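You operate a simulated robot arm through the tools that you are given. There is no shell and no other tool. Be economical: measure what you need, move in short steps, check, and stop when the job is done.

Carry out the task below with a simulated two-armed robot. There is one attempt and no reset: what you move stays moved.

Task
Pick up the order card with one hand, pass it to the other hand and put it on the front half of the end stand. Set down upright: order card.

Only the result counts: the job must be done as asked and must still hold three seconds after the hand-in. Knocking over, shifting, dropping, spilling or breaking anything else fails it.

Robot
Two 7-joint arms with two-finger parallel grippers on one trunk, on a base that drives. Base frame: it is fixed to the floor where the robot stands at the start and does not move with it; the origin is under the middle of the robot, x ahead of it, y to its left, z up. Lengths are in m, angles in rad, forces in N, time in s.
The left shoulder is at the start at [0.02, 0.138, 1.225], the right one opposite. With the tool pointing down near the work surface each hand reaches from about 0.1 to 0.48 m from the robot's upright axis, wherever it stands, measured 20 degrees to its own side. Places, roughly: front half of the end stand [2.8, -0.1, 0.5]. Payload 1.57 kg a hand.
The TCP of each hand is the grasp point between the finger pads, 0.03 m short of the fingertips. In the tool frame z runs along the fingers and y along their closing line. The gripper opens to 0.08 m. The fingers are 0.017 m wide and 0.012 m thick; the gripper's body (0.04 by 0.082 m) begins 0.08 m behind the TCP.
Orientation is that of the tool frame in the base frame, as [roll, pitch, yaw] about the fixed x, y, z axes, in that order (R = Rz(yaw) Ry(pitch) Rx(roll)). With the fingers straight down and closing along the base's y, the tool's x points along the base's -x, its y along +y and its z along -z.

Tools
- The arms move only by the tool apply_moves. It takes "left_motion", "right_motion" or both (then of equal length, played together; a hand with none holds still); each is a list of rows, each a list of 7 numbers: the shift along the tool's x, y, z in units of 200 mm (1.0 is 200 mm), then the turn, a rotation vector about the tool's x, y, z in units of 120 degrees (1.0 is 120 degrees), then the opening, from 0 (shut) to 1 (fully open). In form: [[dx, dy, dz, ax, ay, az, fingers], ...]. A call has 1 to 8 rows; each row is the pose to reach, as a shift and turn from the pose commanded when the call began, along the tool's axes at that moment. A call with a number of a shift or a turn outside -1 to 1 is refused whole. Rows are played at 5 a second. More than 0.05 m and 0.15 rad between two rows, or a gripper value outside its range, and nothing of the call is played. Where a pose cannot be reached the arm comes as near as it can. A force on the tool above 40 N (or 10 N above the force at the start of the call, whichever is more), or a blocked arm, ends the call early, and 0.2 s more pass. The fingers move at their own pace (about 0.045 m/s each) and stop on an object; they squeeze with about 34 N. The grip force told is the motor's: it shows also when the fingers shut on nothing. Time passes only in rows, and 0.2 s behind the last, so rows that repeat a pose let the fingers close. It gives the time, the measured TCP pose, the force on the tool (base axes), the opening and the grip force at its end, in the units of the frame above (readings bear some noise), with the torque about the TCP (base axes, N m) and any sound that the robot's microphone picked up, and new pictures: "show" is both (left out), scene, wrist or none (wrist: the cameras of the hands that moved).
- Cameras (640 x 400 px; columns grow to the right, rows downward): "scene" is now at [0.1932, -0.0092, 1.1223]; the picture's right is [-0.08, -1.00, 0.00], its down [-0.43, 0.04, -0.90] and it looks along [0.90, -0.08, -0.43] (base axes); focal length 214 px, centre (320, 200). "left" rides on the left gripper at [0.072, 0.007, -0.122] in its tool frame; the picture's right is [-0.09, 1.00, 0.00], its down [-0.84, -0.08, -0.54] and it looks along [-0.54, -0.05, 0.84] (tool axes); focal length 238 px, centre (320, 200). "right" rides on the right gripper at [0.072, -0.007, -0.122] in its tool frame; the picture's right is [0.09, 1.00, 0.00], its down [-0.84, 0.08, -0.54] and it looks along [-0.54, 0.05, 0.84] (tool axes); focal length 238 px, centre (320, 200). There is no depth. A picture from a camera that has moved, and an enlarged one, comes with that camera's place and axes in the base frame and with its lens.
- move_column(by): slides the trunk up (or, below 0, down) by that many m; the arms and the scene camera ride with it, the base frame stays. It gives what a move gives, with no picture.
- drive_base(legs): drives the robot by 1 to 6 legs, each [ahead, left, turn to the left] in m, m and rad, along the robot's own axes; the way and the turn of a leg run together, so that a leg with both is an arc; at most 1.5 m and 3.142 rad a leg. The arms and the cameras ride along, it lands a little off, and it stops where it bumps. It gives what a move gives, and a new picture of the scene camera.
- head_to(pan, tilt): turns the head with the scene camera to pan (to the left, within 1.047 rad either way) and tilt (down, from -0.506 to 1.204), counted from straight ahead of the robot. It gives what a move gives, and a new picture of the scene camera.
- zoom(camera, box): a new picture of the part [left, top, right, bottom] of that camera's present view, enlarged. It takes no simulated time.
- close_job(): hands the job in; it is judged then, once.

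Work in short steps. Places have to be worked out from the pictures, the camera data and where the tool is seen: move nearer, look again, correct. Check each grasp and each placing, and mend what went wrong. You have 120 turns and 260 pictures in all, those below and enlarged ones among them. Open the grippers and draw the arms clear of the work before you hand the job in, unless the task says otherwise; then end with one line.

The tools are called after "Emit:" as a command line: name --argument value ..., lists and objects as JSON in quotes. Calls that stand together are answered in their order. apply_moves: Moves the arms, as the interface text tells. Its arguments: {"type":"object","properties":{"left_motion":{"type":"array"},"right_motion":{"type":"array"},"show":{"type":"string","enum":["both","scene","wrist","none"]}},"required":[]} The other tools are called the same way: move_column (by) slides the trunk up or down; drive_base (legs) drives the base; head_to (pan, tilt) turns the head that bears the scene camera; zoom (camera, box) takes an enlarged picture of a part of a camera's view; close_job () hands the job in.

At the start:

```text
clock: 0.0
left_tool_pos: [0.2961, 0.1713, 1.0872]
left_tcp_rot: [3.112, -0.084, -3.135]
left_force: [-0.1, -0.3, 0.0]
left_torque: [0.03, -0.01, 0.01]
left_grip_width: 0.0801
left_finger_force: 0.0
right_tool_pos: [0.2683, -0.1268, 1.0357]
right_tcp_rot: [-3.14, 0.0, -3.14]
right_force: [-0.2, 0.4, 0.5]
right_torque: [-0.07, -0.01, -0.01]
right_grip_width: 0.0798
right_finger_force: 0.1
trunk travel left (down, up): [-0.6, 0.64]
robot x, y, heading: [-0.0006, 0.0031, -0.001]
head pan, tilt: [-0.086, 0.447]
```

scene: 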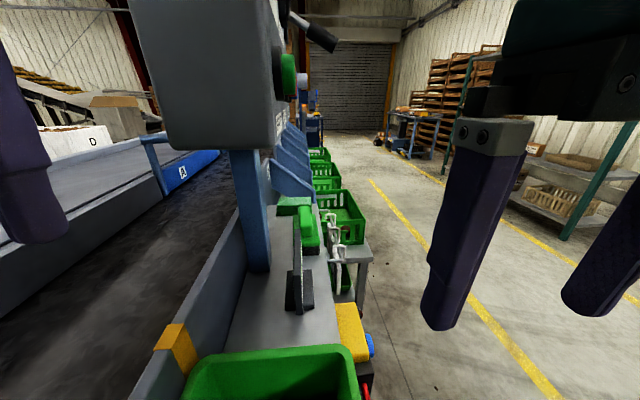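
right: 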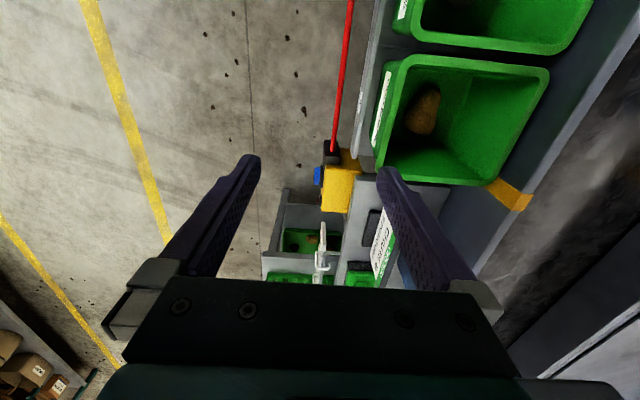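
left: 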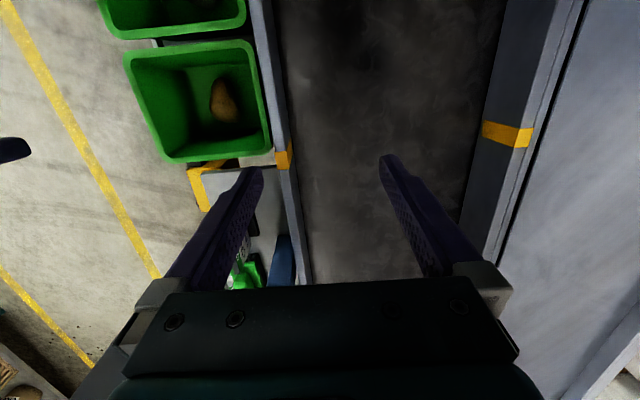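

The order card seems to be the sheet in the black foot on the grey bench ahead. I look closer.

Emit:
zoom --camera "scene" --box '[220, 180, 400, 400]'

Emit:
zoom --camera "right" --box '[240, 120, 480, 300]'

Emit:
zoom --camera "scene" --box '[270, 60, 460, 180]'

```text
1.82 times, centred on (310, 290) of scene
camera zoom: at [0.1932, -0.0092, 1.1223], right [-0.08, -1.0, 0.0], down [-0.43, 0.04, -0.9], along [0.9, -0.08, -0.43], focal length 390 px, centre (338, 36)
```

zoom: 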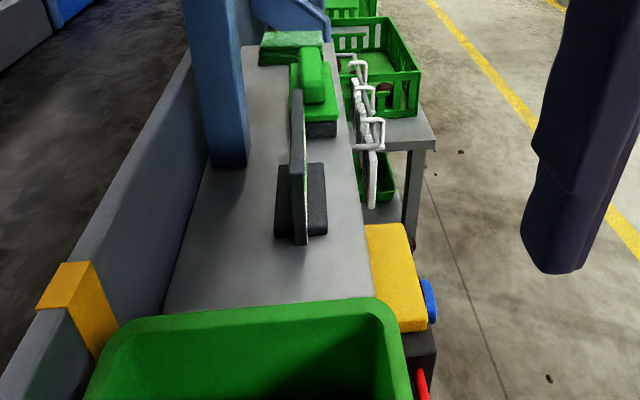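

```text
2.22 times, centred on (360, 210) of right
camera zoom: at [0.1939, -0.1325, 1.1581], right [-0.09, 1.0, 0.0], down [0.84, 0.08, 0.54], along [0.54, 0.05, -0.84], focal length 530 px, centre (231, 178)
```

zoom: 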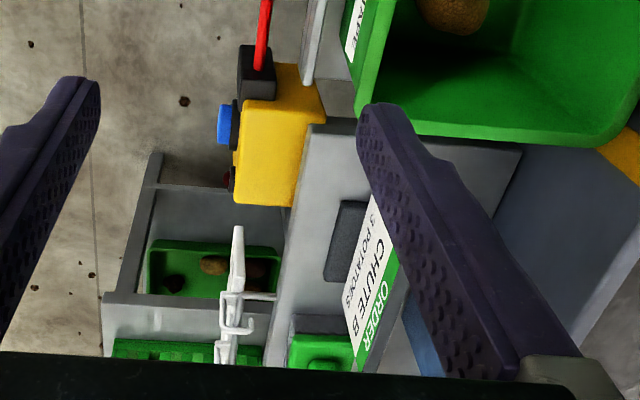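

```text
3.33 times, centred on (365, 120) of scene
camera zoom: at [0.1932, -0.0092, 1.1223], right [-0.08, -1.0, 0.0], down [-0.43, 0.04, -0.9], along [0.9, -0.08, -0.43], focal length 715 px, centre (170, 467)
```

zoom: 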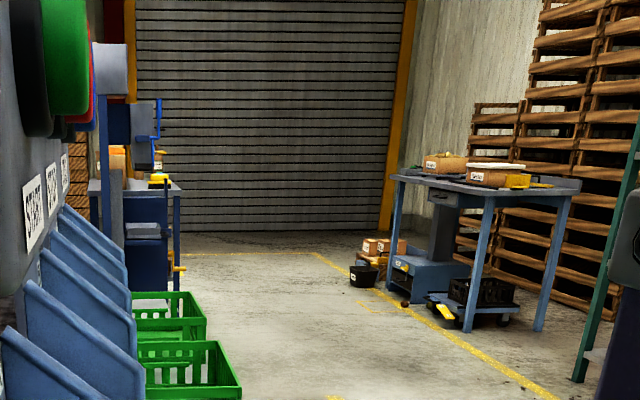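

The card is a thin plate in the x-z plane on a black foot near [0.48, 0, 0.8]. I look around to map obstacles and the end stand.

Emit:
head_to --pan 0.0 --tilt 0.1

Emit:
head_to --pan 0.0 --tilt 0.95

Emit:
head_to --pan -0.9 --tilt 0.6

```text
clock: 0.8
left_tool_pos: [0.2961, 0.1699, 1.086]
left_tcp_rot: [3.11, -0.085, -3.138]
left_force: [0.0, -0.1, -0.2]
left_torque: [-0.01, 0.02, 0.03]
left_grip_width: 0.0798
left_finger_force: 0.1
right_tool_pos: [0.2667, -0.1261, 1.0373]
right_tcp_rot: [-3.141, 0.001, 3.141]
right_force: [0.1, -0.5, -0.2]
right_torque: [-0.01, 0.01, 0.01]
right_grip_width: 0.0799
right_finger_force: 0.0
trunk travel left (down, up): [-0.6, 0.64]
robot x, y, heading: [0.0013, 0.0041, 0.002]
head pan, tilt: [0.0, 0.099]
camera scene: at [0.1936, -0.0014, 1.1544], right [0.0, -1.0, 0.0], down [-0.1, 0.0, -0.99], along [0.99, 0.0, -0.1], focal length 214 px, centre (320, 200)
```

scene: 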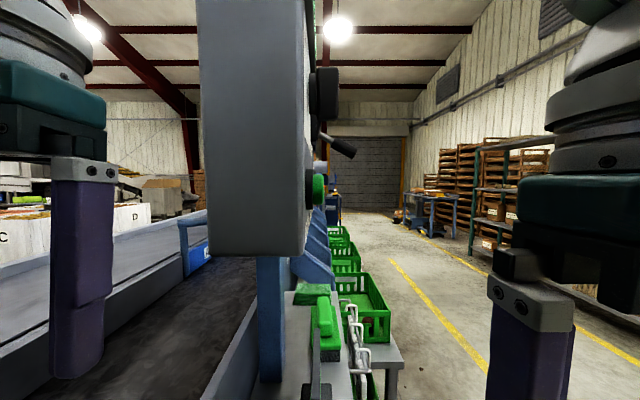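

```text
clock: 2.0
left_tool_pos: [0.2968, 0.1711, 1.0862]
left_tcp_rot: [3.11, -0.086, -3.137]
left_force: [0.0, 0.2, -0.2]
left_torque: [0.02, -0.01, 0.0]
left_grip_width: 0.0802
left_finger_force: 0.0
right_tool_pos: [0.2676, -0.1258, 1.036]
right_tcp_rot: [3.14, 0.001, 3.141]
right_force: [0.3, 0.0, -0.4]
right_torque: [-0.01, -0.01, 0.0]
right_grip_width: 0.0801
right_finger_force: 0.0
trunk travel left (down, up): [-0.6, 0.64]
robot x, y, heading: [0.0022, -0.0045, -0.001]
head pan, tilt: [0.0, 0.949]
camera scene: at [0.1743, -0.0014, 1.08], right [0.0, -1.0, 0.0], down [-0.81, 0.0, -0.58], along [0.58, 0.0, -0.81], focal length 214 px, centre (320, 200)
```

scene: 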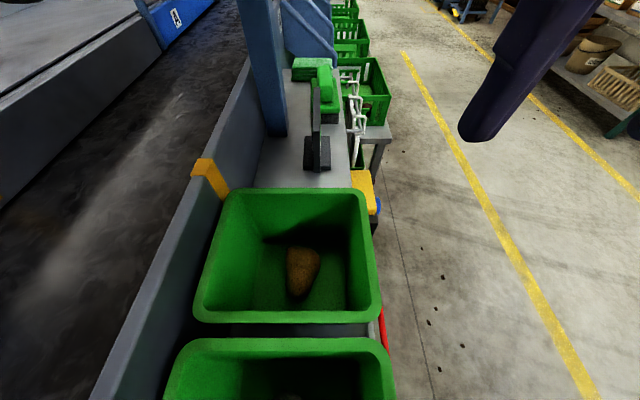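

```text
clock: 3.2
left_tool_pos: [0.2962, 0.1705, 1.0862]
left_tcp_rot: [3.109, -0.086, -3.137]
left_force: [-1.2, 0.3, -0.9]
left_torque: [-0.02, 0.0, -0.01]
left_grip_width: 0.0801
left_finger_force: 0.0
right_tool_pos: [0.2674, -0.1261, 1.0372]
right_tcp_rot: [3.141, 0.0, -3.142]
right_force: [-0.3, 0.5, 0.3]
right_torque: [0.01, 0.02, 0.01]
right_grip_width: 0.0802
right_finger_force: 0.1
trunk travel left (down, up): [-0.6, 0.64]
robot x, y, heading: [0.0019, -0.001, -0.0]
head pan, tilt: [-0.901, 0.6]
camera scene: at [0.1565, -0.0706, 1.1083], right [-0.78, -0.62, 0.0], down [-0.35, 0.44, -0.82], along [0.51, -0.65, -0.57], focal length 214 px, centre (320, 200)
```

scene: 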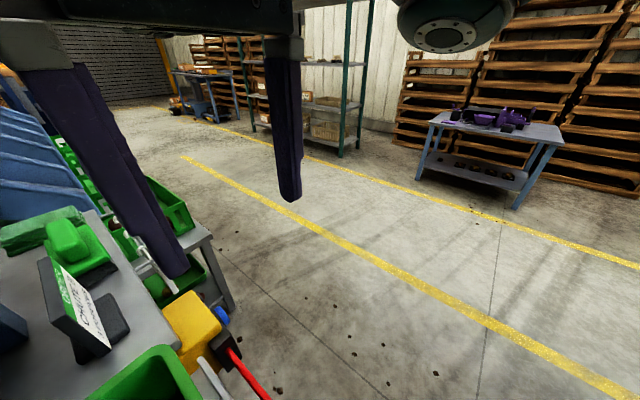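

I look straight down and to the sides to learn what surrounds the base.

Emit:
head_to --pan -0.5 --tilt 1.2

Emit:
head_to --pan 0.8 --tilt 1.0

```text
clock: 4.2
left_tool_pos: [0.297, 0.1707, 1.0854]
left_tcp_rot: [3.111, -0.086, -3.135]
left_force: [0.3, 0.4, -0.4]
left_torque: [-0.04, -0.04, -0.02]
left_grip_width: 0.0801
left_finger_force: 0.0
right_tool_pos: [0.267, -0.1271, 1.0352]
right_tcp_rot: [3.141, 0.0, 3.141]
right_force: [-0.2, -0.7, 0.2]
right_torque: [0.0, -0.01, 0.0]
right_grip_width: 0.0799
right_finger_force: 0.2
trunk travel left (down, up): [-0.6, 0.64]
robot x, y, heading: [-0.0017, 0.0009, 0.001]
head pan, tilt: [-0.499, 1.201]
camera scene: at [0.1507, -0.0282, 1.0638], right [-0.48, -0.88, 0.0], down [-0.82, 0.45, -0.36], along [0.32, -0.17, -0.93], focal length 214 px, centre (320, 200)
```

scene: 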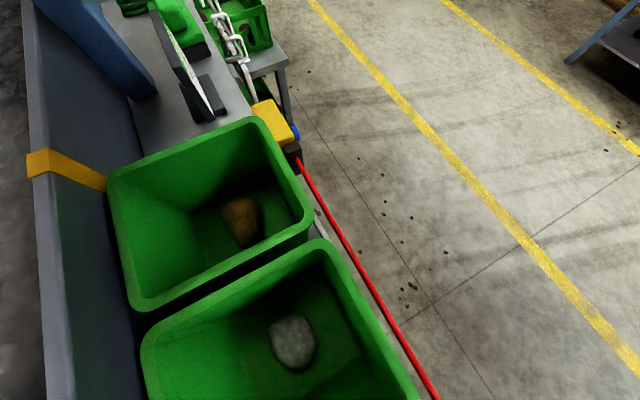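

```text
clock: 5.7
left_tool_pos: [0.2968, 0.1714, 1.0864]
left_tcp_rot: [3.11, -0.085, -3.135]
left_force: [-0.3, 0.2, 0.1]
left_torque: [0.0, -0.01, 0.0]
left_grip_width: 0.0801
left_finger_force: 0.1
right_tool_pos: [0.2667, -0.1258, 1.0359]
right_tcp_rot: [-3.141, 0.001, -3.14]
right_force: [0.5, -0.4, 0.8]
right_torque: [0.0, 0.0, 0.0]
right_grip_width: 0.0801
right_finger_force: 0.1
trunk travel left (down, up): [-0.6, 0.64]
robot x, y, heading: [-0.002, 0.0026, -0.003]
head pan, tilt: [0.799, 1.0]
camera scene: at [0.1501, 0.0485, 1.0763], right [0.72, -0.7, 0.0], down [-0.59, -0.6, -0.54], along [0.38, 0.39, -0.84], focal length 214 px, centre (320, 200)
```

scene: 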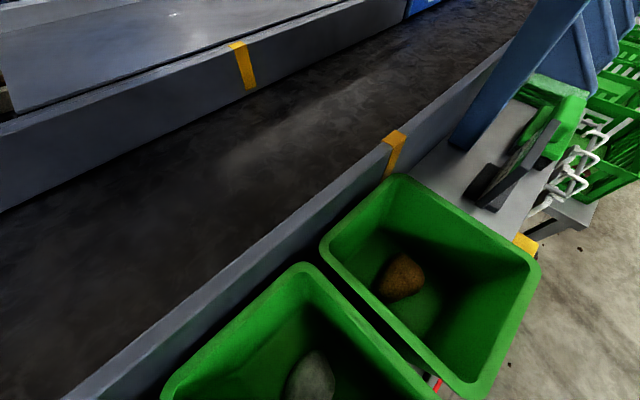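

Bins are close in front; a machine head overhangs left of the card. I tilt the right hand so its fingers point forward-down, to take the card at its near edge away from the overhang.

Emit:
head_to --pan 0.0 --tilt 0.5

Emit:
apply_moves --right_motion '[[0, 0.05, 0, 0, -0.0625, 0, 1], [0, 0.1, 0, 0, -0.125, 0, 1], [0, 0.15, 0, 0, -0.1875, 0, 1], [0, 0.2, 0, 0, -0.25, 0, 1], [0, 0.25, 0, 0, -0.3125, 0, 1], [0, 0.3, 0, 0, -0.375, 0, 1], [0, 0.3, 0, 0, -0.375, 0, 1]]'

```text
clock: 6.8
left_tool_pos: [0.2965, 0.1698, 1.0857]
left_tcp_rot: [3.111, -0.084, -3.137]
left_force: [-0.1, 0.0, 0.4]
left_torque: [0.0, 0.0, 0.01]
left_grip_width: 0.0797
left_finger_force: 0.1
right_tool_pos: [0.2675, -0.1257, 1.035]
right_tcp_rot: [3.141, 0.001, 3.14]
right_force: [0.4, -0.7, 0.4]
right_torque: [-0.02, 0.02, -0.01]
right_grip_width: 0.08
right_finger_force: 0.0
trunk travel left (down, up): [-0.6, 0.64]
robot x, y, heading: [0.0017, 0.0016, 0.0]
head pan, tilt: [0.0, 0.499]
camera scene: at [0.1925, -0.0013, 1.1174], right [0.0, -1.0, 0.0], down [-0.48, 0.0, -0.88], along [0.88, 0.0, -0.48], focal length 214 px, centre (320, 200)
```

scene: 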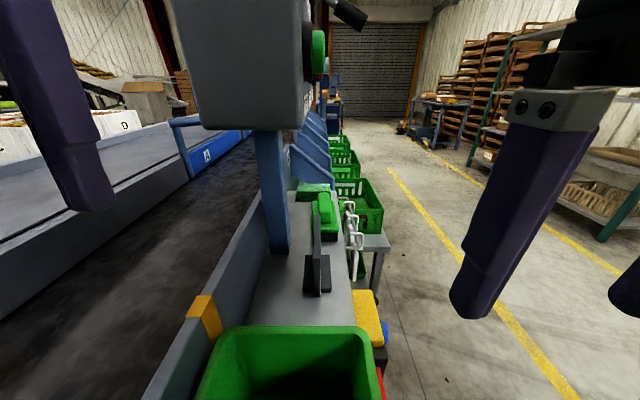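

```text
clock: 7.7
left_tool_pos: [0.2959, 0.171, 1.0866]
left_tcp_rot: [3.107, -0.087, -3.137]
left_force: [-0.1, 0.8, -0.2]
left_torque: [0.0, 0.02, 0.0]
left_grip_width: 0.0797
left_finger_force: 0.1
right_tool_pos: [0.2729, -0.097, 1.0393]
right_tcp_rot: [-3.129, 0.443, 3.13]
right_force: [-1.9, -13.3, 6.3]
right_torque: [1.62, 0.09, 1.05]
right_grip_width: 0.0799
right_finger_force: 0.1
right hand out of reach, approached as far as the arm can: row 4
trunk travel left (down, up): [-0.6, 0.64]
robot x, y, heading: [0.0026, -0.0014, 0.002]
head pan, tilt: [0.0, 0.499]
stopped in row 4 (right hand): the force on the tool passed its limit at 78 N (the readings are from after the stop); the commanded pose is now the measured one
camera scene: at [0.1923, 0.0009, 1.1165], right [0.03, -1.0, 0.0], down [-0.49, -0.01, -0.87], along [0.87, 0.02, -0.49], focal length 214 px, centre (320, 200)
camera right: at [0.1541, -0.0996, 1.1179], right [-0.06, 1.0, -0.05], down [0.52, 0.08, 0.85], along [0.85, 0.03, -0.53], focal length 238 px, centre (320, 200)
```

scene: 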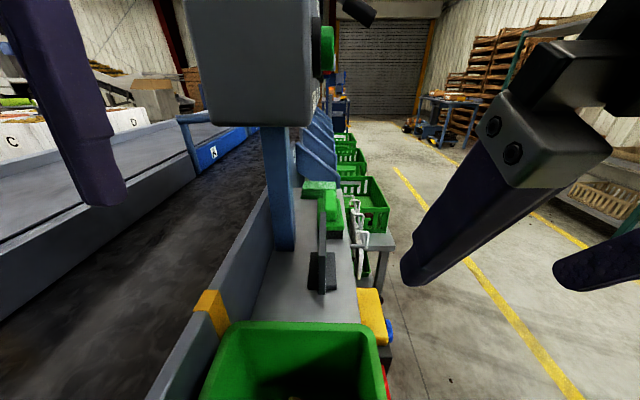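
right: 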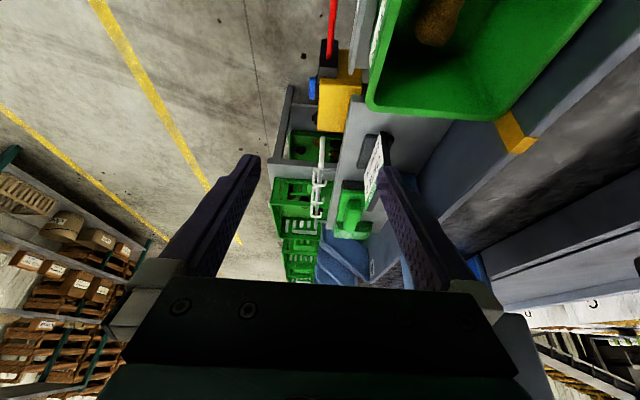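

The wrist likely touched the robot's own body; the tilt of 25° reached is enough. I move the hand forward and up away from the trunk and look again.

Emit:
apply_moves --right_motion '[[-0.12, -0.05, -0.08, 0, 0, 0, 1], [-0.25, -0.05, -0.16, 0, 0, 0, 1], [-0.35, -0.05, -0.2, 0, 0, 0, 1]]' --show "wrist"

Emit:
zoom --camera "right" --box '[260, 60, 480, 260]'

Emit:
zoom --camera "scene" --box '[180, 100, 420, 340]'

```text
clock: 8.5
left_tool_pos: [0.2979, 0.1714, 1.0863]
left_tcp_rot: [3.112, -0.087, -3.137]
left_force: [0.0, 0.1, 0.1]
left_torque: [-0.02, -0.01, -0.01]
left_grip_width: 0.0799
left_finger_force: 0.1
right_tool_pos: [0.3118, -0.1059, 1.0896]
right_tcp_rot: [-3.091, 0.407, -3.123]
right_force: [0.2, 0.4, 0.0]
right_torque: [-0.03, -0.03, -0.04]
right_grip_width: 0.08
right_finger_force: 0.1
trunk travel left (down, up): [-0.6, 0.64]
robot x, y, heading: [-0.0003, 0.0002, -0.001]
head pan, tilt: [0.0, 0.499]
camera right: at [0.1967, -0.1086, 1.1733], right [-0.08, 0.99, -0.08], down [0.55, 0.11, 0.82], along [0.83, 0.02, -0.56], focal length 238 px, centre (320, 200)
```

right: 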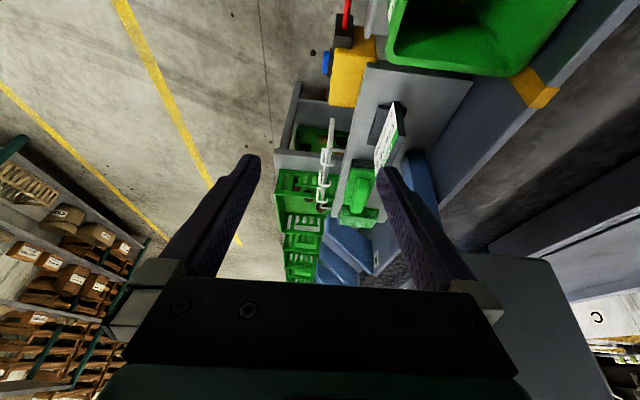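

```text
2.00 times, centred on (370, 160) of right
camera zoom: at [0.1967, -0.1086, 1.1733], right [-0.08, 0.99, -0.08], down [0.55, 0.11, 0.82], along [0.83, 0.02, -0.56], focal length 477 px, centre (220, 280)
```

zoom: 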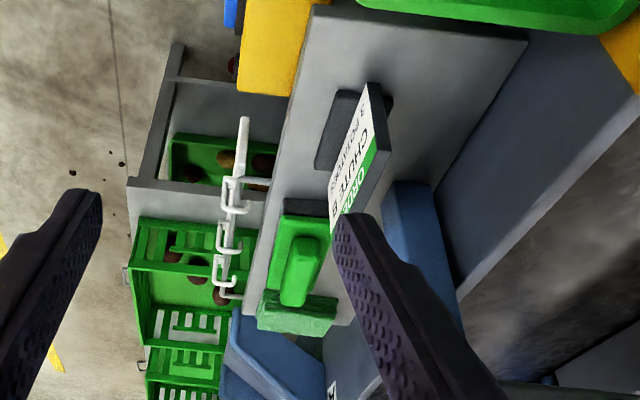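

```text
1.67 times, centred on (300, 220) of scene
camera zoom: at [0.1926, -0.0014, 1.1174], right [0.0, -1.0, 0.0], down [-0.48, 0.0, -0.88], along [0.88, 0.0, -0.48], focal length 358 px, centre (353, 167)
```

zoom: 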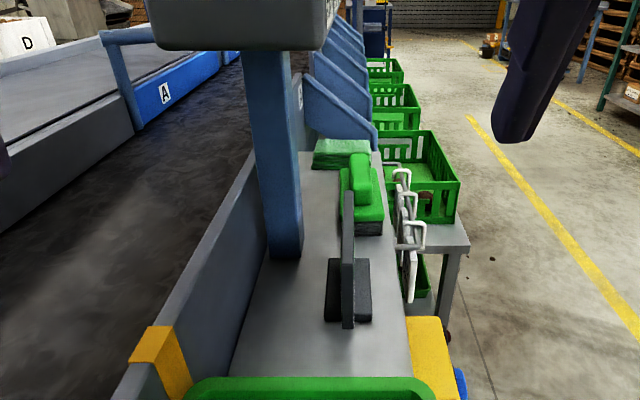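

The machine head spans about x≥0.36, y 0.014–0.09, z≥1.087, so a steep grasp would hit it. I raise the trunk so the robot's own head is out of the way, then approach with the hand nearly level from behind the card.

Emit:
move_column --by 0.2

Emit:
head_to --pan 0.0 --tilt 0.8

```text
clock: 10.7
left_tool_pos: [0.2961, 0.1701, 1.2862]
left_tcp_rot: [3.11, -0.086, -3.136]
left_force: [0.0, -0.7, -0.3]
left_torque: [0.0, -0.02, 0.03]
left_grip_width: 0.0802
left_finger_force: 0.0
right_tool_pos: [0.3126, -0.1064, 1.2902]
right_tcp_rot: [-3.09, 0.401, -3.134]
right_force: [-0.6, 0.4, -0.1]
right_torque: [-0.04, 0.02, 0.01]
right_grip_width: 0.0798
right_finger_force: 0.1
trunk travel left (down, up): [-0.8, 0.44]
robot x, y, heading: [0.0009, 0.0001, 0.001]
head pan, tilt: [0.0, 0.499]
```

```text
clock: 11.5
left_tool_pos: [0.2974, 0.1706, 1.2853]
left_tcp_rot: [3.109, -0.087, -3.134]
left_force: [-0.4, 0.4, -0.6]
left_torque: [0.04, -0.02, -0.05]
left_grip_width: 0.0801
left_finger_force: 0.0
right_tool_pos: [0.3137, -0.1076, 1.2893]
right_tcp_rot: [-3.091, 0.402, -3.133]
right_force: [-0.7, -0.7, -0.1]
right_torque: [-0.01, -0.02, 0.01]
right_grip_width: 0.0803
right_finger_force: 0.1
trunk travel left (down, up): [-0.8, 0.44]
robot x, y, heading: [0.0003, 0.0003, -0.004]
head pan, tilt: [0.0, 0.799]
camera scene: at [0.1822, -0.0014, 1.2915], right [0.0, -1.0, 0.0], down [-0.72, 0.0, -0.7], along [0.7, 0.0, -0.72], focal length 214 px, centre (320, 200)
```

scene: 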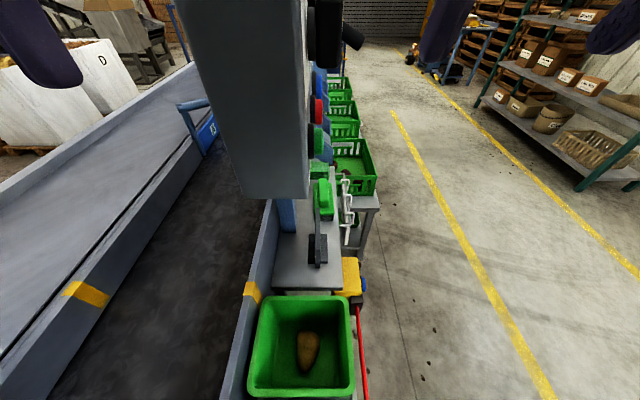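

I zoom from this higher viewpoint to triangulate card, foot and bin rim.

Emit:
zoom --camera "scene" --box '[240, 160, 400, 320]'

```text
2.50 times, centred on (320, 240) of scene
camera zoom: at [0.1822, -0.0014, 1.2915], right [0.0, -1.0, 0.0], down [-0.72, 0.0, -0.7], along [0.7, 0.0, -0.72], focal length 536 px, centre (320, 100)
```

zoom: 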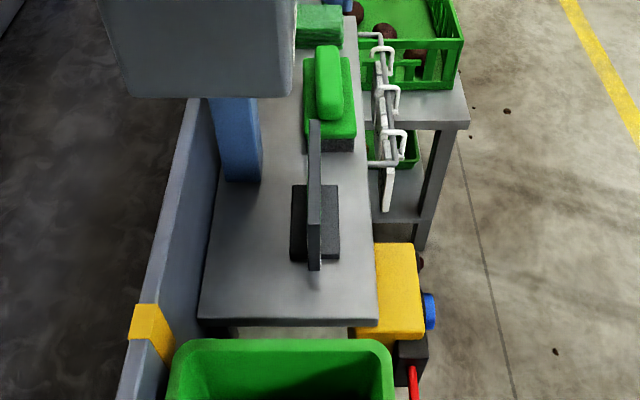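

Triangulated: card x≈0.418–0.51, y≈0.003, z≈0.82–0.92; bin rim z≈0.907 up to x≈0.32. A 40° pitch with TCP near [0.44, 0, 0.9] clears both bin and machine; I lower the right hand to z≈1.09 and adjust tilt while still to the side.

Emit:
apply_moves --right_motion '[[0.0575, 0, 0.157, -0.004, -0.022, 0, 1], [0.115, 0, 0.313, -0.008, -0.044, 0, 1], [0.1725, 0, 0.47, -0.012, -0.066, 0, 1], [0.23, 0, 0.627, -0.016, -0.088, 0, 1], [0.2875, 0, 0.783, -0.02, -0.11, 0, 1], [0.345, 0, 0.94, -0.0246, -0.133, 0, 1], [0.345, 0, 0.94, -0.0246, -0.133, 0, 1]]'

```text
clock: 13.1
left_tool_pos: [0.2958, 0.17, 1.2865]
left_tcp_rot: [3.11, -0.087, -3.137]
left_force: [0.1, -0.1, -0.2]
left_torque: [0.02, 0.03, 0.01]
left_grip_width: 0.08
left_finger_force: 0.1
right_tool_pos: [0.3367, -0.1072, 1.1056]
right_tcp_rot: [3.098, 0.72, 3.123]
right_force: [-0.4, -0.6, -1.0]
right_torque: [-0.01, 0.0, 0.0]
right_grip_width: 0.0801
right_finger_force: 0.0
trunk travel left (down, up): [-0.8, 0.44]
robot x, y, heading: [-0.0029, -0.0015, 0.001]
head pan, tilt: [0.0, 0.799]
camera scene: at [0.1822, -0.0014, 1.2915], right [0.0, -1.0, 0.0], down [-0.72, 0.0, -0.7], along [0.7, 0.0, -0.72], focal length 214 px, centre (320, 200)
camera right: at [0.2005, -0.1161, 1.1495], right [-0.08, 1.0, -0.03], down [0.27, 0.05, 0.96], along [0.96, 0.07, -0.27], focal length 238 px, centre (320, 200)
```

scene: 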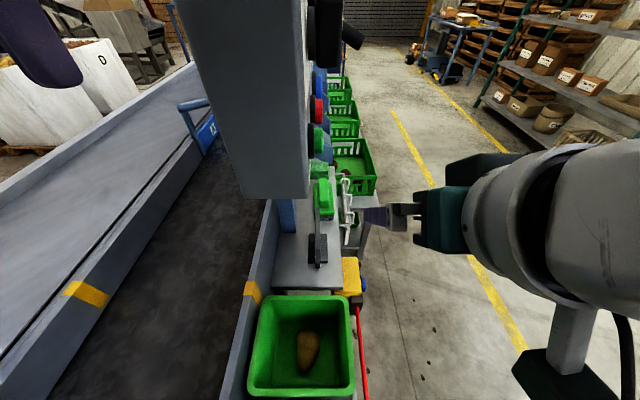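
right: 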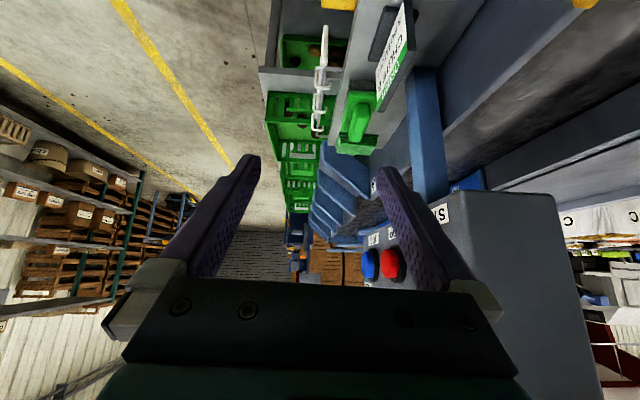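

Tilt is 41°; I lower to z≈0.93 beside the card, adding a few degrees of tilt, then slide in line with it at y≈0.

Emit:
apply_moves --right_motion '[[0.15, 0, 0.159, 0.005, -0.008, 0, 1], [0.3, 0, 0.318, 0.01, -0.016, 0, 1], [0.45, 0, 0.477, 0.015, -0.024, 0, 1], [0.6, 0, 0.636, 0.021, -0.031, 0, 1], [0.6, 0.18, 0.636, 0.021, -0.031, 0, 1], [0.6, 0.36, 0.636, 0.021, -0.031, 0, 1], [0.6, 0.55, 0.636, 0.021, -0.031, 0, 1], [0.6, 0.55, 0.636, 0.021, -0.031, 0, 1]]'

Emit:
zoom --camera "right" --box '[200, 60, 440, 260]'

Emit:
zoom --camera "scene" --box '[240, 160, 400, 320]'

```text
clock: 14.9
left_tool_pos: [0.2958, 0.1708, 1.2852]
left_tcp_rot: [3.11, -0.087, -3.137]
left_force: [-1.0, 0.2, -0.2]
left_torque: [-0.01, -0.03, -0.04]
left_grip_width: 0.0797
left_finger_force: 0.0
right_tool_pos: [0.3315, 0.0099, 0.9353]
right_tcp_rot: [3.141, 0.786, 3.12]
right_force: [0.3, -0.2, 0.3]
right_torque: [0.0, 0.04, 0.01]
right_grip_width: 0.08
right_finger_force: 0.1
trunk travel left (down, up): [-0.8, 0.44]
robot x, y, heading: [0.0024, -0.0036, 0.004]
head pan, tilt: [0.0, 0.799]
camera scene: at [0.1822, -0.0014, 1.2915], right [0.0, -1.0, 0.0], down [-0.72, 0.0, -0.7], along [0.7, 0.0, -0.72], focal length 214 px, centre (320, 200)
camera right: at [0.1925, 0.0058, 0.9701], right [-0.04, 1.0, -0.07], down [0.21, 0.07, 0.98], along [0.98, 0.03, -0.21], focal length 238 px, centre (320, 200)
```

scene: 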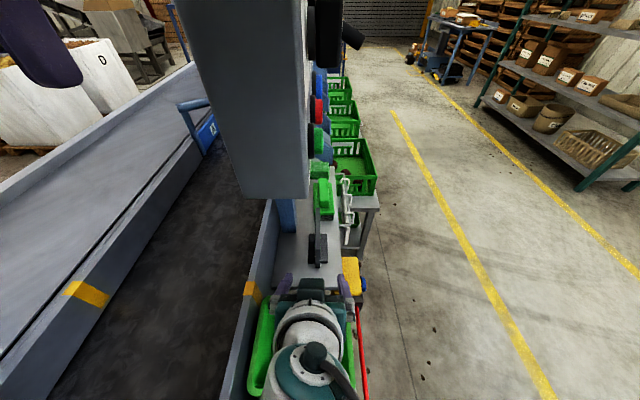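
right: 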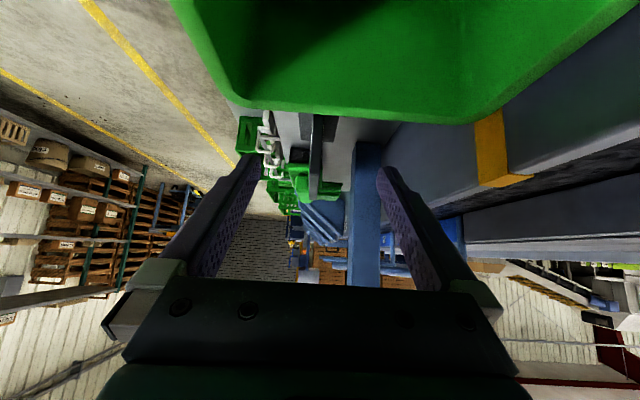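

```text
2.00 times, centred on (320, 160) of right
camera zoom: at [0.1925, 0.0058, 0.9701], right [-0.04, 1.0, -0.07], down [0.21, 0.07, 0.98], along [0.98, 0.03, -0.21], focal length 477 px, centre (320, 280)
```

zoom: 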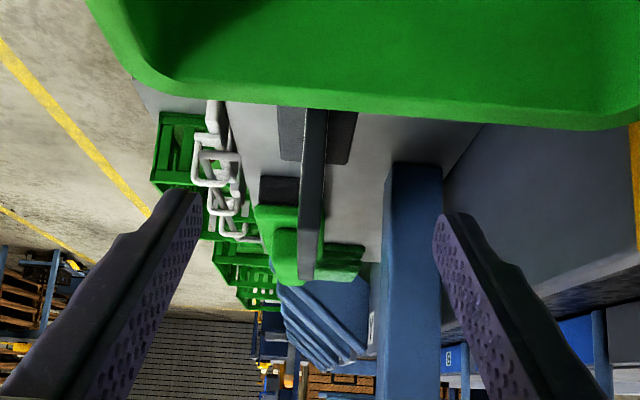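

```text
2.50 times, centred on (320, 240) of scene
camera zoom: at [0.1822, -0.0014, 1.2915], right [0.0, -1.0, 0.0], down [-0.72, 0.0, -0.7], along [0.7, 0.0, -0.72], focal length 536 px, centre (320, 100)
```

zoom: 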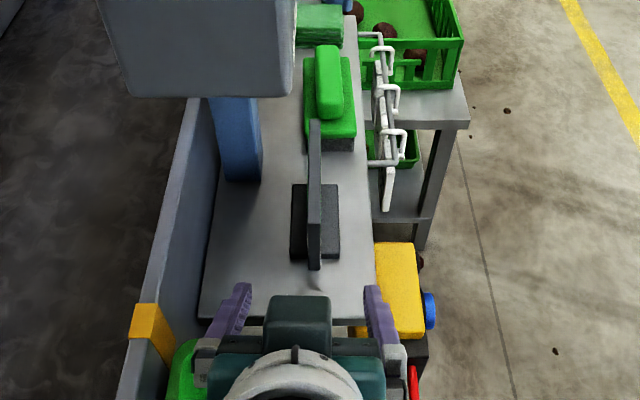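

I zoom in on the card's edge to fix its top height.

Emit:
zoom --camera "right" --box '[280, 100, 360, 210]'

Emit:
zoom --camera "scene" --box '[290, 195, 350, 280]'

```text
3.64 times, centred on (320, 155) of right
camera zoom: at [0.1925, 0.0058, 0.9701], right [-0.04, 1.0, -0.07], down [0.21, 0.07, 0.98], along [0.98, 0.03, -0.21], focal length 867 px, centre (320, 364)
```

zoom: 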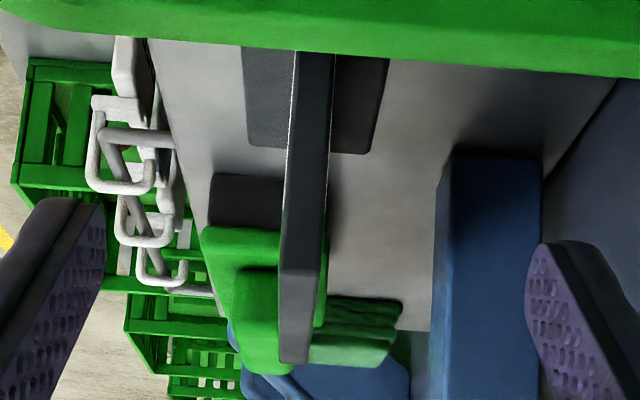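

```text
4.71 times, centred on (320, 238) of scene
camera zoom: at [0.1822, -0.0014, 1.2915], right [0.0, -1.0, 0.0], down [-0.72, 0.0, -0.7], along [0.7, 0.0, -0.72], focal length 1009 px, centre (320, 24)
```

zoom: 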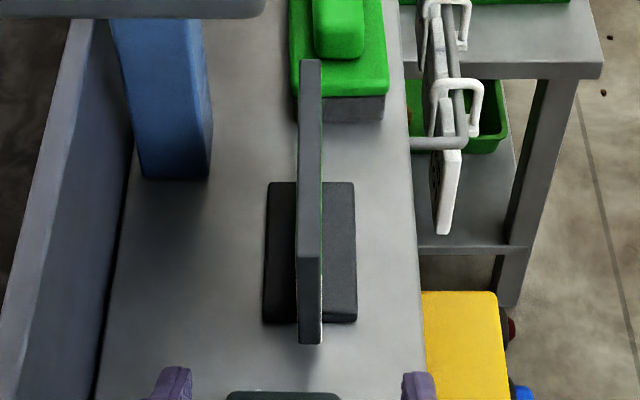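

Corner near-top at [0.421, 0.004, 0.896], card extends to x≈0.54, aligned with x. I go to a pre-grasp 9 cm out along a 42° approach line.

Emit:
apply_moves --right_motion '[[-0.13, -0.015, 0.09, -0.003, 0.012, -0.003, 1], [-0.267, -0.03, 0.182, -0.007, 0.025, -0.007, 1], [-0.267, -0.03, 0.182, -0.007, 0.025, -0.007, 1]]'

Emit:
zoom --camera "right" --box '[220, 60, 420, 240]'

Emit:
zoom --camera "scene" --box '[240, 160, 400, 320]'

```text
clock: 15.7
left_tool_pos: [0.2968, 0.1713, 1.2855]
left_tcp_rot: [3.109, -0.087, -3.137]
left_force: [0.3, -0.4, 0.0]
left_torque: [0.0, 0.02, -0.01]
left_grip_width: 0.0799
left_finger_force: 0.1
right_tool_pos: [0.3958, -0.0041, 0.9447]
right_tcp_rot: [-3.129, 0.734, -3.136]
right_force: [-0.6, 0.1, -0.1]
right_torque: [-0.05, -0.02, 0.02]
right_grip_width: 0.0801
right_finger_force: 0.0
trunk travel left (down, up): [-0.8, 0.44]
robot x, y, heading: [0.0019, 0.0011, -0.001]
head pan, tilt: [0.0, 0.799]
camera scene: at [0.1822, -0.0014, 1.2915], right [0.0, -1.0, 0.0], down [-0.72, 0.0, -0.7], along [0.7, 0.0, -0.72], focal length 214 px, centre (320, 200)
camera right: at [0.2595, -0.01, 0.9869], right [-0.07, 1.0, -0.07], down [0.26, 0.09, 0.96], along [0.96, 0.05, -0.26], focal length 238 px, centre (320, 200)
```

scene: 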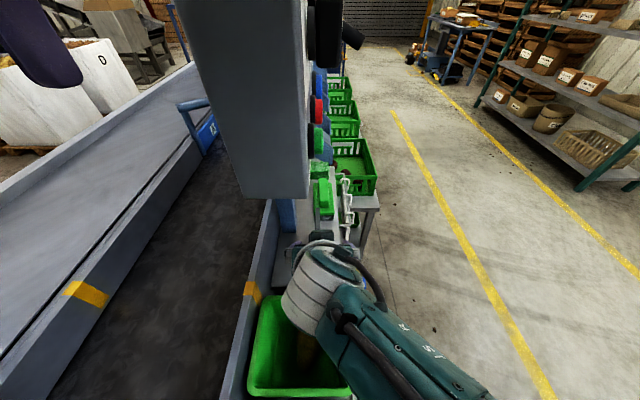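
right: 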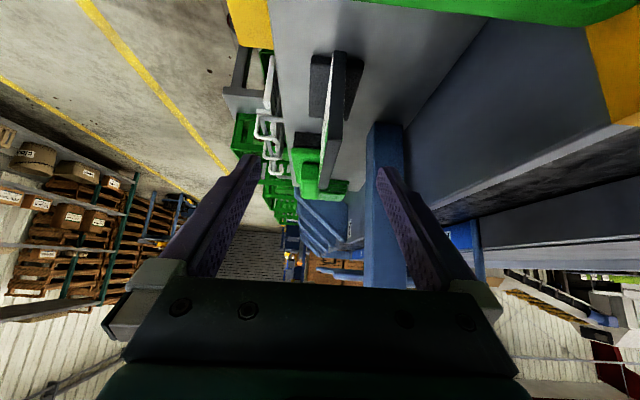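

```text
2.22 times, centred on (320, 150) of right
camera zoom: at [0.2595, -0.01, 0.9869], right [-0.07, 1.0, -0.07], down [0.26, 0.09, 0.96], along [0.96, 0.05, -0.26], focal length 530 px, centre (320, 311)
```

zoom: 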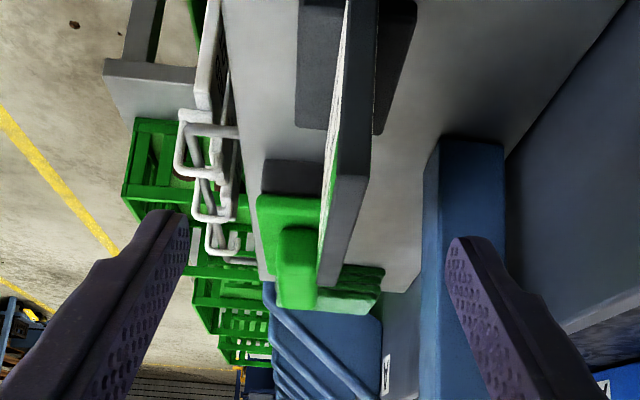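

```text
2.50 times, centred on (320, 240) of scene
camera zoom: at [0.1822, -0.0014, 1.2915], right [0.0, -1.0, 0.0], down [-0.72, 0.0, -0.7], along [0.7, 0.0, -0.72], focal length 536 px, centre (320, 100)
```

zoom: 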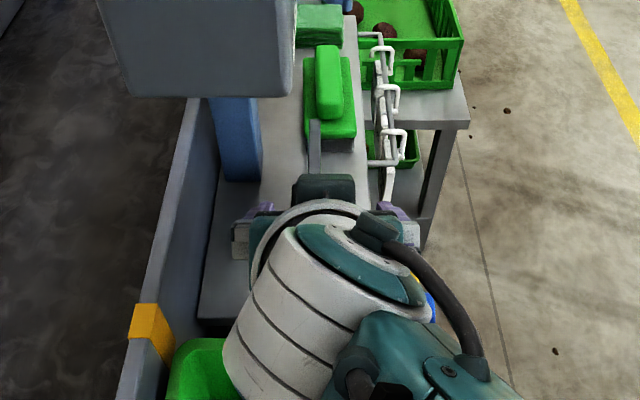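

Aligned except about 9 mm in y. I shift and slide in along the fingers, still open.

Emit:
apply_moves --right_motion '[[0, 0.045, 0, 0, 0, 0, 1], [0, 0.045, 0.15, 0, 0, 0, 1], [0, 0.045, 0.3, 0, 0, 0, 1], [0, 0.045, 0.44, 0, 0, 0, 1], [0, 0.045, 0.44, 0, 0, 0, 1]]'

Emit:
zoom --camera "right" --box '[220, 60, 420, 240]'

Emit:
zoom --camera "scene" --box '[240, 140, 400, 300]'

```text
clock: 17.1
left_tool_pos: [0.2972, 0.1705, 1.2852]
left_tcp_rot: [3.108, -0.087, -3.138]
left_force: [0.8, -0.1, 0.0]
left_torque: [-0.01, 0.0, 0.01]
left_grip_width: 0.0799
left_finger_force: 0.0
right_tool_pos: [0.4057, -0.0439, 0.9142]
right_tcp_rot: [-3.075, 0.719, -3.13]
right_force: [0.2, 0.7, -0.7]
right_torque: [0.03, -0.01, 0.0]
right_grip_width: 0.0801
right_finger_force: 0.1
right hand out of reach, approached as far as the arm can: row 2, 3, 4, 5
trunk travel left (down, up): [-0.8, 0.44]
robot x, y, heading: [0.0025, 0.0033, -0.0]
head pan, tilt: [0.0, 0.799]
stopped in row 5 (right hand): the arm was blocked; the commanded pose is now the measured one
camera scene: at [0.1867, 0.0072, 1.3013], right [0.1, -0.99, 0.0], down [-0.63, -0.06, -0.78], along [0.77, 0.08, -0.63], focal length 214 px, centre (320, 200)
camera right: at [0.2699, -0.0441, 0.9589], right [-0.04, 0.99, -0.11], down [0.28, 0.12, 0.95], along [0.96, 0.01, -0.28], focal length 238 px, centre (320, 200)
```

scene: 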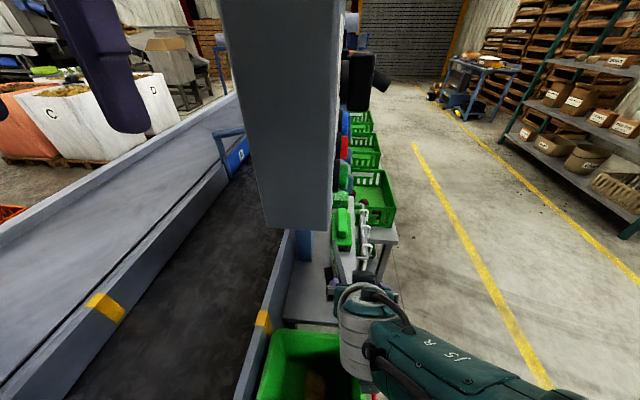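
right: 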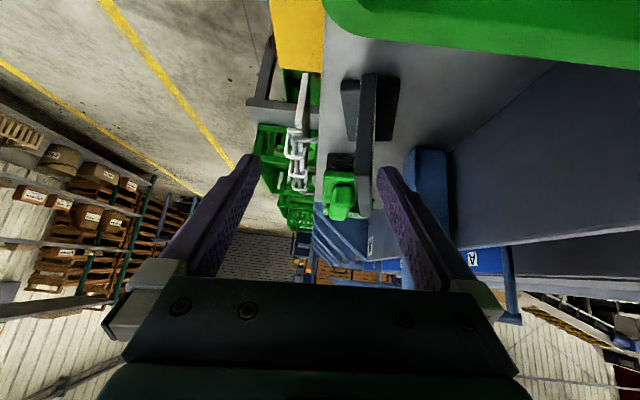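

```text
2.22 times, centred on (320, 150) of right
camera zoom: at [0.2699, -0.0441, 0.9589], right [-0.04, 0.99, -0.11], down [0.28, 0.12, 0.95], along [0.96, 0.01, -0.28], focal length 530 px, centre (320, 311)
```

zoom: 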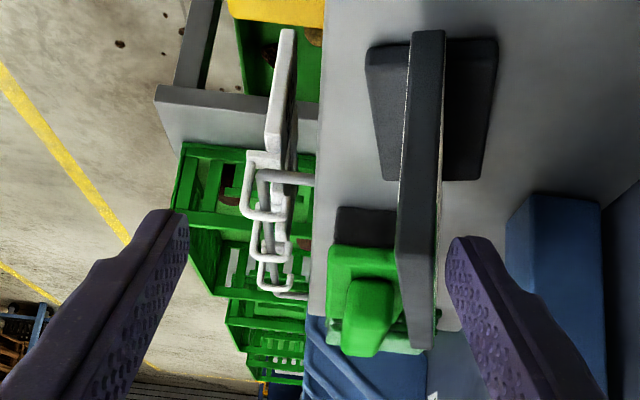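

```text
2.50 times, centred on (320, 220) of scene
camera zoom: at [0.1867, 0.0072, 1.3013], right [0.1, -0.99, 0.0], down [-0.63, -0.06, -0.78], along [0.77, 0.08, -0.63], focal length 536 px, centre (320, 150)
```

zoom: 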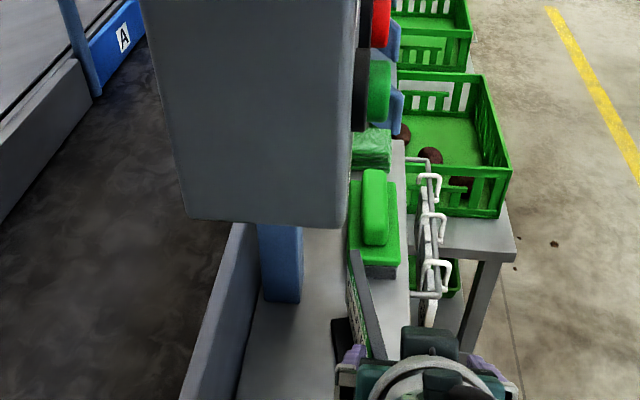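

The right hand ran out of reach here and its arm pressed on the robot's own head. I withdraw it; then I'll sidestep the base to the right so the left hand has the card in its natural reach.

Emit:
apply_moves --right_motion '[[0, 0, -0.2, 0, 0, 0, 1], [0, 0, -0.4, 0, 0, 0, 1], [0, -0.2, -0.6, 0, 0, 0, 1], [0, -0.4, -0.8, 0, 0, 0, 1], [0, -0.5, -1.0, 0, 0, 0, 1]]' --show "none"

Emit:
head_to --pan -1.0 --tilt 1.0

```text
refused: row 3 steps farther than a row can; nothing moved
```

```text
clock: 18.4
left_tool_pos: [0.2955, 0.1718, 1.2855]
left_tcp_rot: [3.111, -0.089, -3.136]
left_force: [-0.5, -0.2, 0.2]
left_torque: [0.0, -0.02, -0.01]
left_grip_width: 0.0799
left_finger_force: 0.1
right_tool_pos: [0.4054, -0.0438, 0.914]
right_tcp_rot: [-3.076, 0.718, -3.131]
right_force: [-1.4, -0.5, -1.0]
right_torque: [0.02, 0.02, -0.01]
right_grip_width: 0.08
right_finger_force: 0.1
trunk travel left (down, up): [-0.8, 0.44]
robot x, y, heading: [-0.0008, -0.0015, -0.001]
head pan, tilt: [-1.0, 1.0]
camera scene: at [0.1871, 0.0067, 1.302], right [0.09, -1.0, 0.0], down [-0.62, -0.06, -0.78], along [0.78, 0.07, -0.62], focal length 214 px, centre (320, 200)
```

scene: 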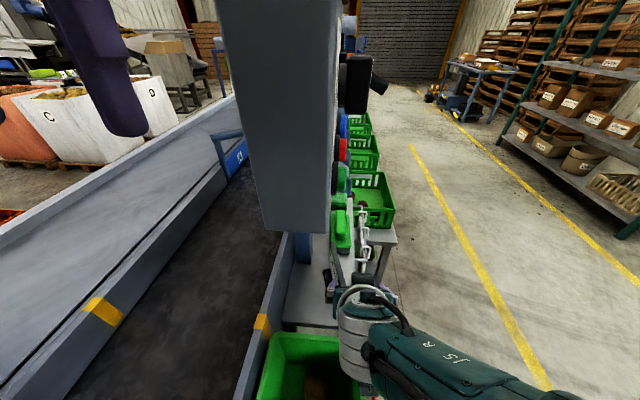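

The head is blocked by the arm, as guessed. I retract the right hand with smaller steps.

Emit:
apply_moves --right_motion '[[0, 0, -0.2, 0, 0, 0, 1], [0, -0.1, -0.38, 0, 0, 0, 1], [0, -0.22, -0.56, 0, 0, 0, 1], [0, -0.34, -0.74, 0, 0, 0, 1], [0, -0.46, -0.9, 0, 0, 0, 1], [0, -0.6, -1.0, 0, 0, 0, 1]]' --show "none"

Emit:
head_to --pan -1.0 --tilt 0.95

```text
clock: 19.8
left_tool_pos: [0.2963, 0.1718, 1.2846]
left_tcp_rot: [3.111, -0.086, -3.137]
left_force: [0.4, 0.5, 0.0]
left_torque: [-0.02, 0.01, 0.02]
left_grip_width: 0.08
left_finger_force: 0.1
right_tool_pos: [0.3632, -0.068, 0.8791]
right_tcp_rot: [-3.075, 0.723, -3.127]
right_force: [-0.3, 0.8, -0.1]
right_torque: [-0.04, 0.01, 0.03]
right_grip_width: 0.0798
right_finger_force: 0.0
right hand out of reach, approached as far as the arm can: row 1, 2, 3, 4, 5, 6
trunk travel left (down, up): [-0.8, 0.44]
robot x, y, heading: [0.0039, -0.0006, 0.001]
head pan, tilt: [-1.0, 1.0]
```

```text
clock: 20.4
left_tool_pos: [0.2959, 0.1701, 1.2852]
left_tcp_rot: [3.11, -0.088, -3.137]
left_force: [-0.3, 0.2, -0.2]
left_torque: [0.0, 0.0, 0.03]
left_grip_width: 0.0801
left_finger_force: 0.1
right_tool_pos: [0.3641, -0.0688, 0.8803]
right_tcp_rot: [-3.071, 0.722, -3.132]
right_force: [0.7, 0.0, 0.1]
right_torque: [0.01, -0.01, 0.0]
right_grip_width: 0.0799
right_finger_force: 0.1
trunk travel left (down, up): [-0.8, 0.44]
robot x, y, heading: [0.0011, -0.004, -0.001]
head pan, tilt: [-1.0, 0.949]
camera scene: at [0.1791, -0.0087, 1.287], right [-0.09, -1.0, 0.0], down [-0.75, 0.07, -0.66], along [0.65, -0.06, -0.75], focal length 214 px, centre (320, 200)
```

scene: 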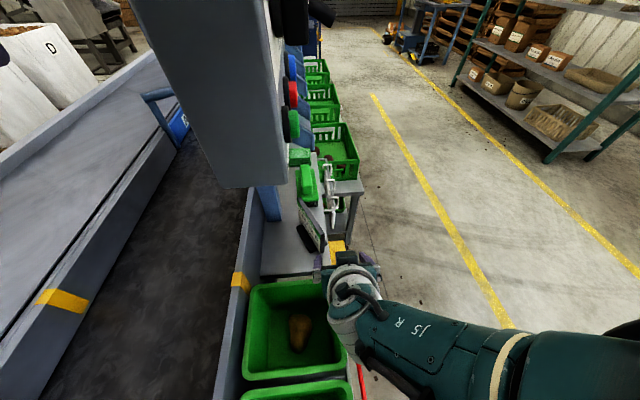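

The hand moved oddly (low) and the card seems turned. I look closely before moving further.

Emit:
zoom --camera "scene" --box '[230, 150, 410, 310]'

Emit:
zoom --camera "right" --box '[0, 0, 640, 400]'

```text
2.50 times, centred on (320, 230) of scene
camera zoom: at [0.1791, -0.0087, 1.287], right [-0.09, -1.0, 0.0], down [-0.75, 0.07, -0.66], along [0.65, -0.06, -0.75], focal length 536 px, centre (320, 125)
```

zoom: 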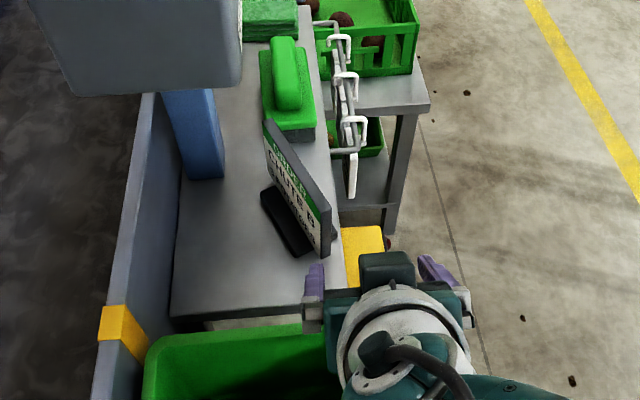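

```text
1.00 times, centred on (320, 200) of right (not enlarged: the box is as wide or as high as the picture)
camera zoom: at [0.2274, -0.0682, 0.9244], right [-0.04, 0.99, -0.11], down [0.27, 0.12, 0.95], along [0.96, 0.0, -0.28], focal length 238 px, centre (320, 200)
```

zoom: 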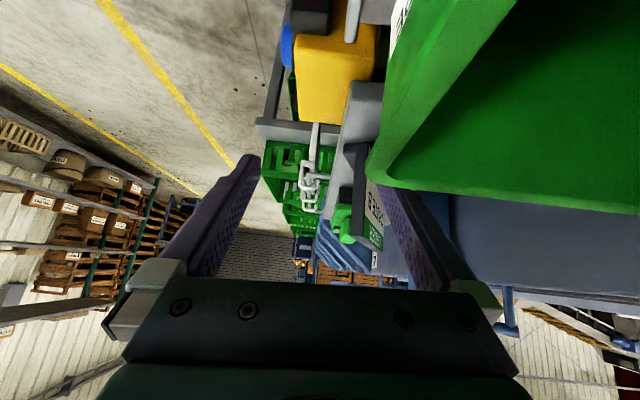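

The card is still upright but was pivoted about 30° (near end toward the aisle) by the hand. I lift the right hand straight up in small steps.

Emit:
apply_moves --right_motion '[[-0.08, -0.05, -0.094, 0, 0, 0, 1], [-0.165, -0.1, -0.188, 0, 0, 0, 1], [-0.25, -0.2, -0.28, 0, 0, 0, 1], [-0.33, -0.3, -0.376, 0, 0, 0, 1]]'

```text
clock: 21.4
left_tool_pos: [0.2963, 0.1698, 1.2853]
left_tcp_rot: [3.109, -0.087, -3.136]
left_force: [-0.2, -1.0, -0.3]
left_torque: [0.02, 0.0, 0.03]
left_grip_width: 0.08
left_finger_force: 0.0
right_tool_pos: [0.4289, -0.0952, 0.9126]
right_tcp_rot: [-3.08, 0.72, -3.135]
right_force: [1.1, 0.8, -0.3]
right_torque: [-0.01, 0.01, -0.04]
right_grip_width: 0.0799
right_finger_force: 0.1
right hand out of reach, approached as far as the arm can: row 1, 2, 3, 4
trunk travel left (down, up): [-0.8, 0.44]
robot x, y, heading: [0.003, -0.0036, -0.001]
head pan, tilt: [-1.0, 0.949]
camera scene: at [0.1652, -0.0562, 1.2976], right [-0.65, -0.76, 0.0], down [-0.5, 0.43, -0.75], along [0.57, -0.49, -0.66], focal length 214 px, centre (320, 200)
camera right: at [0.293, -0.0961, 0.9566], right [-0.04, 0.99, -0.11], down [0.28, 0.11, 0.95], along [0.96, 0.01, -0.28], focal length 238 px, centre (320, 200)
```

scene: 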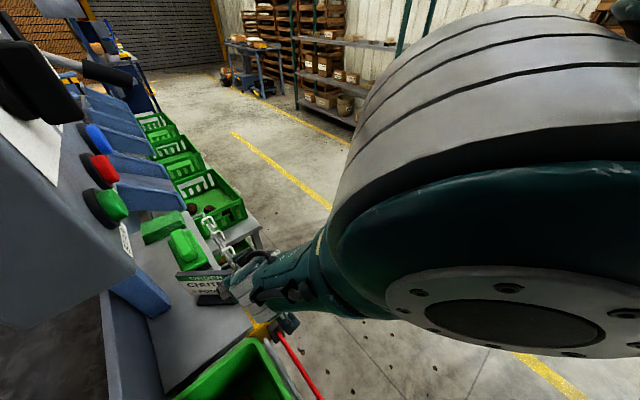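
right: 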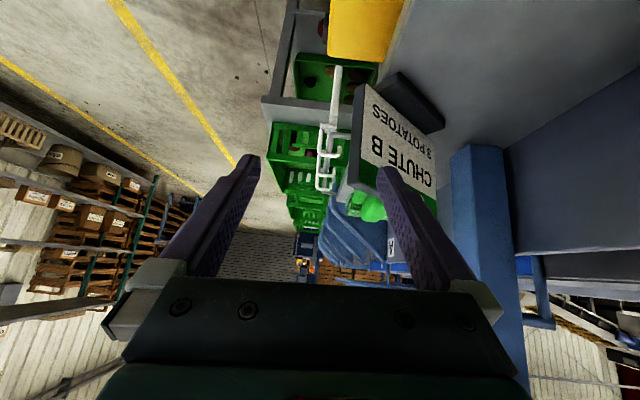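

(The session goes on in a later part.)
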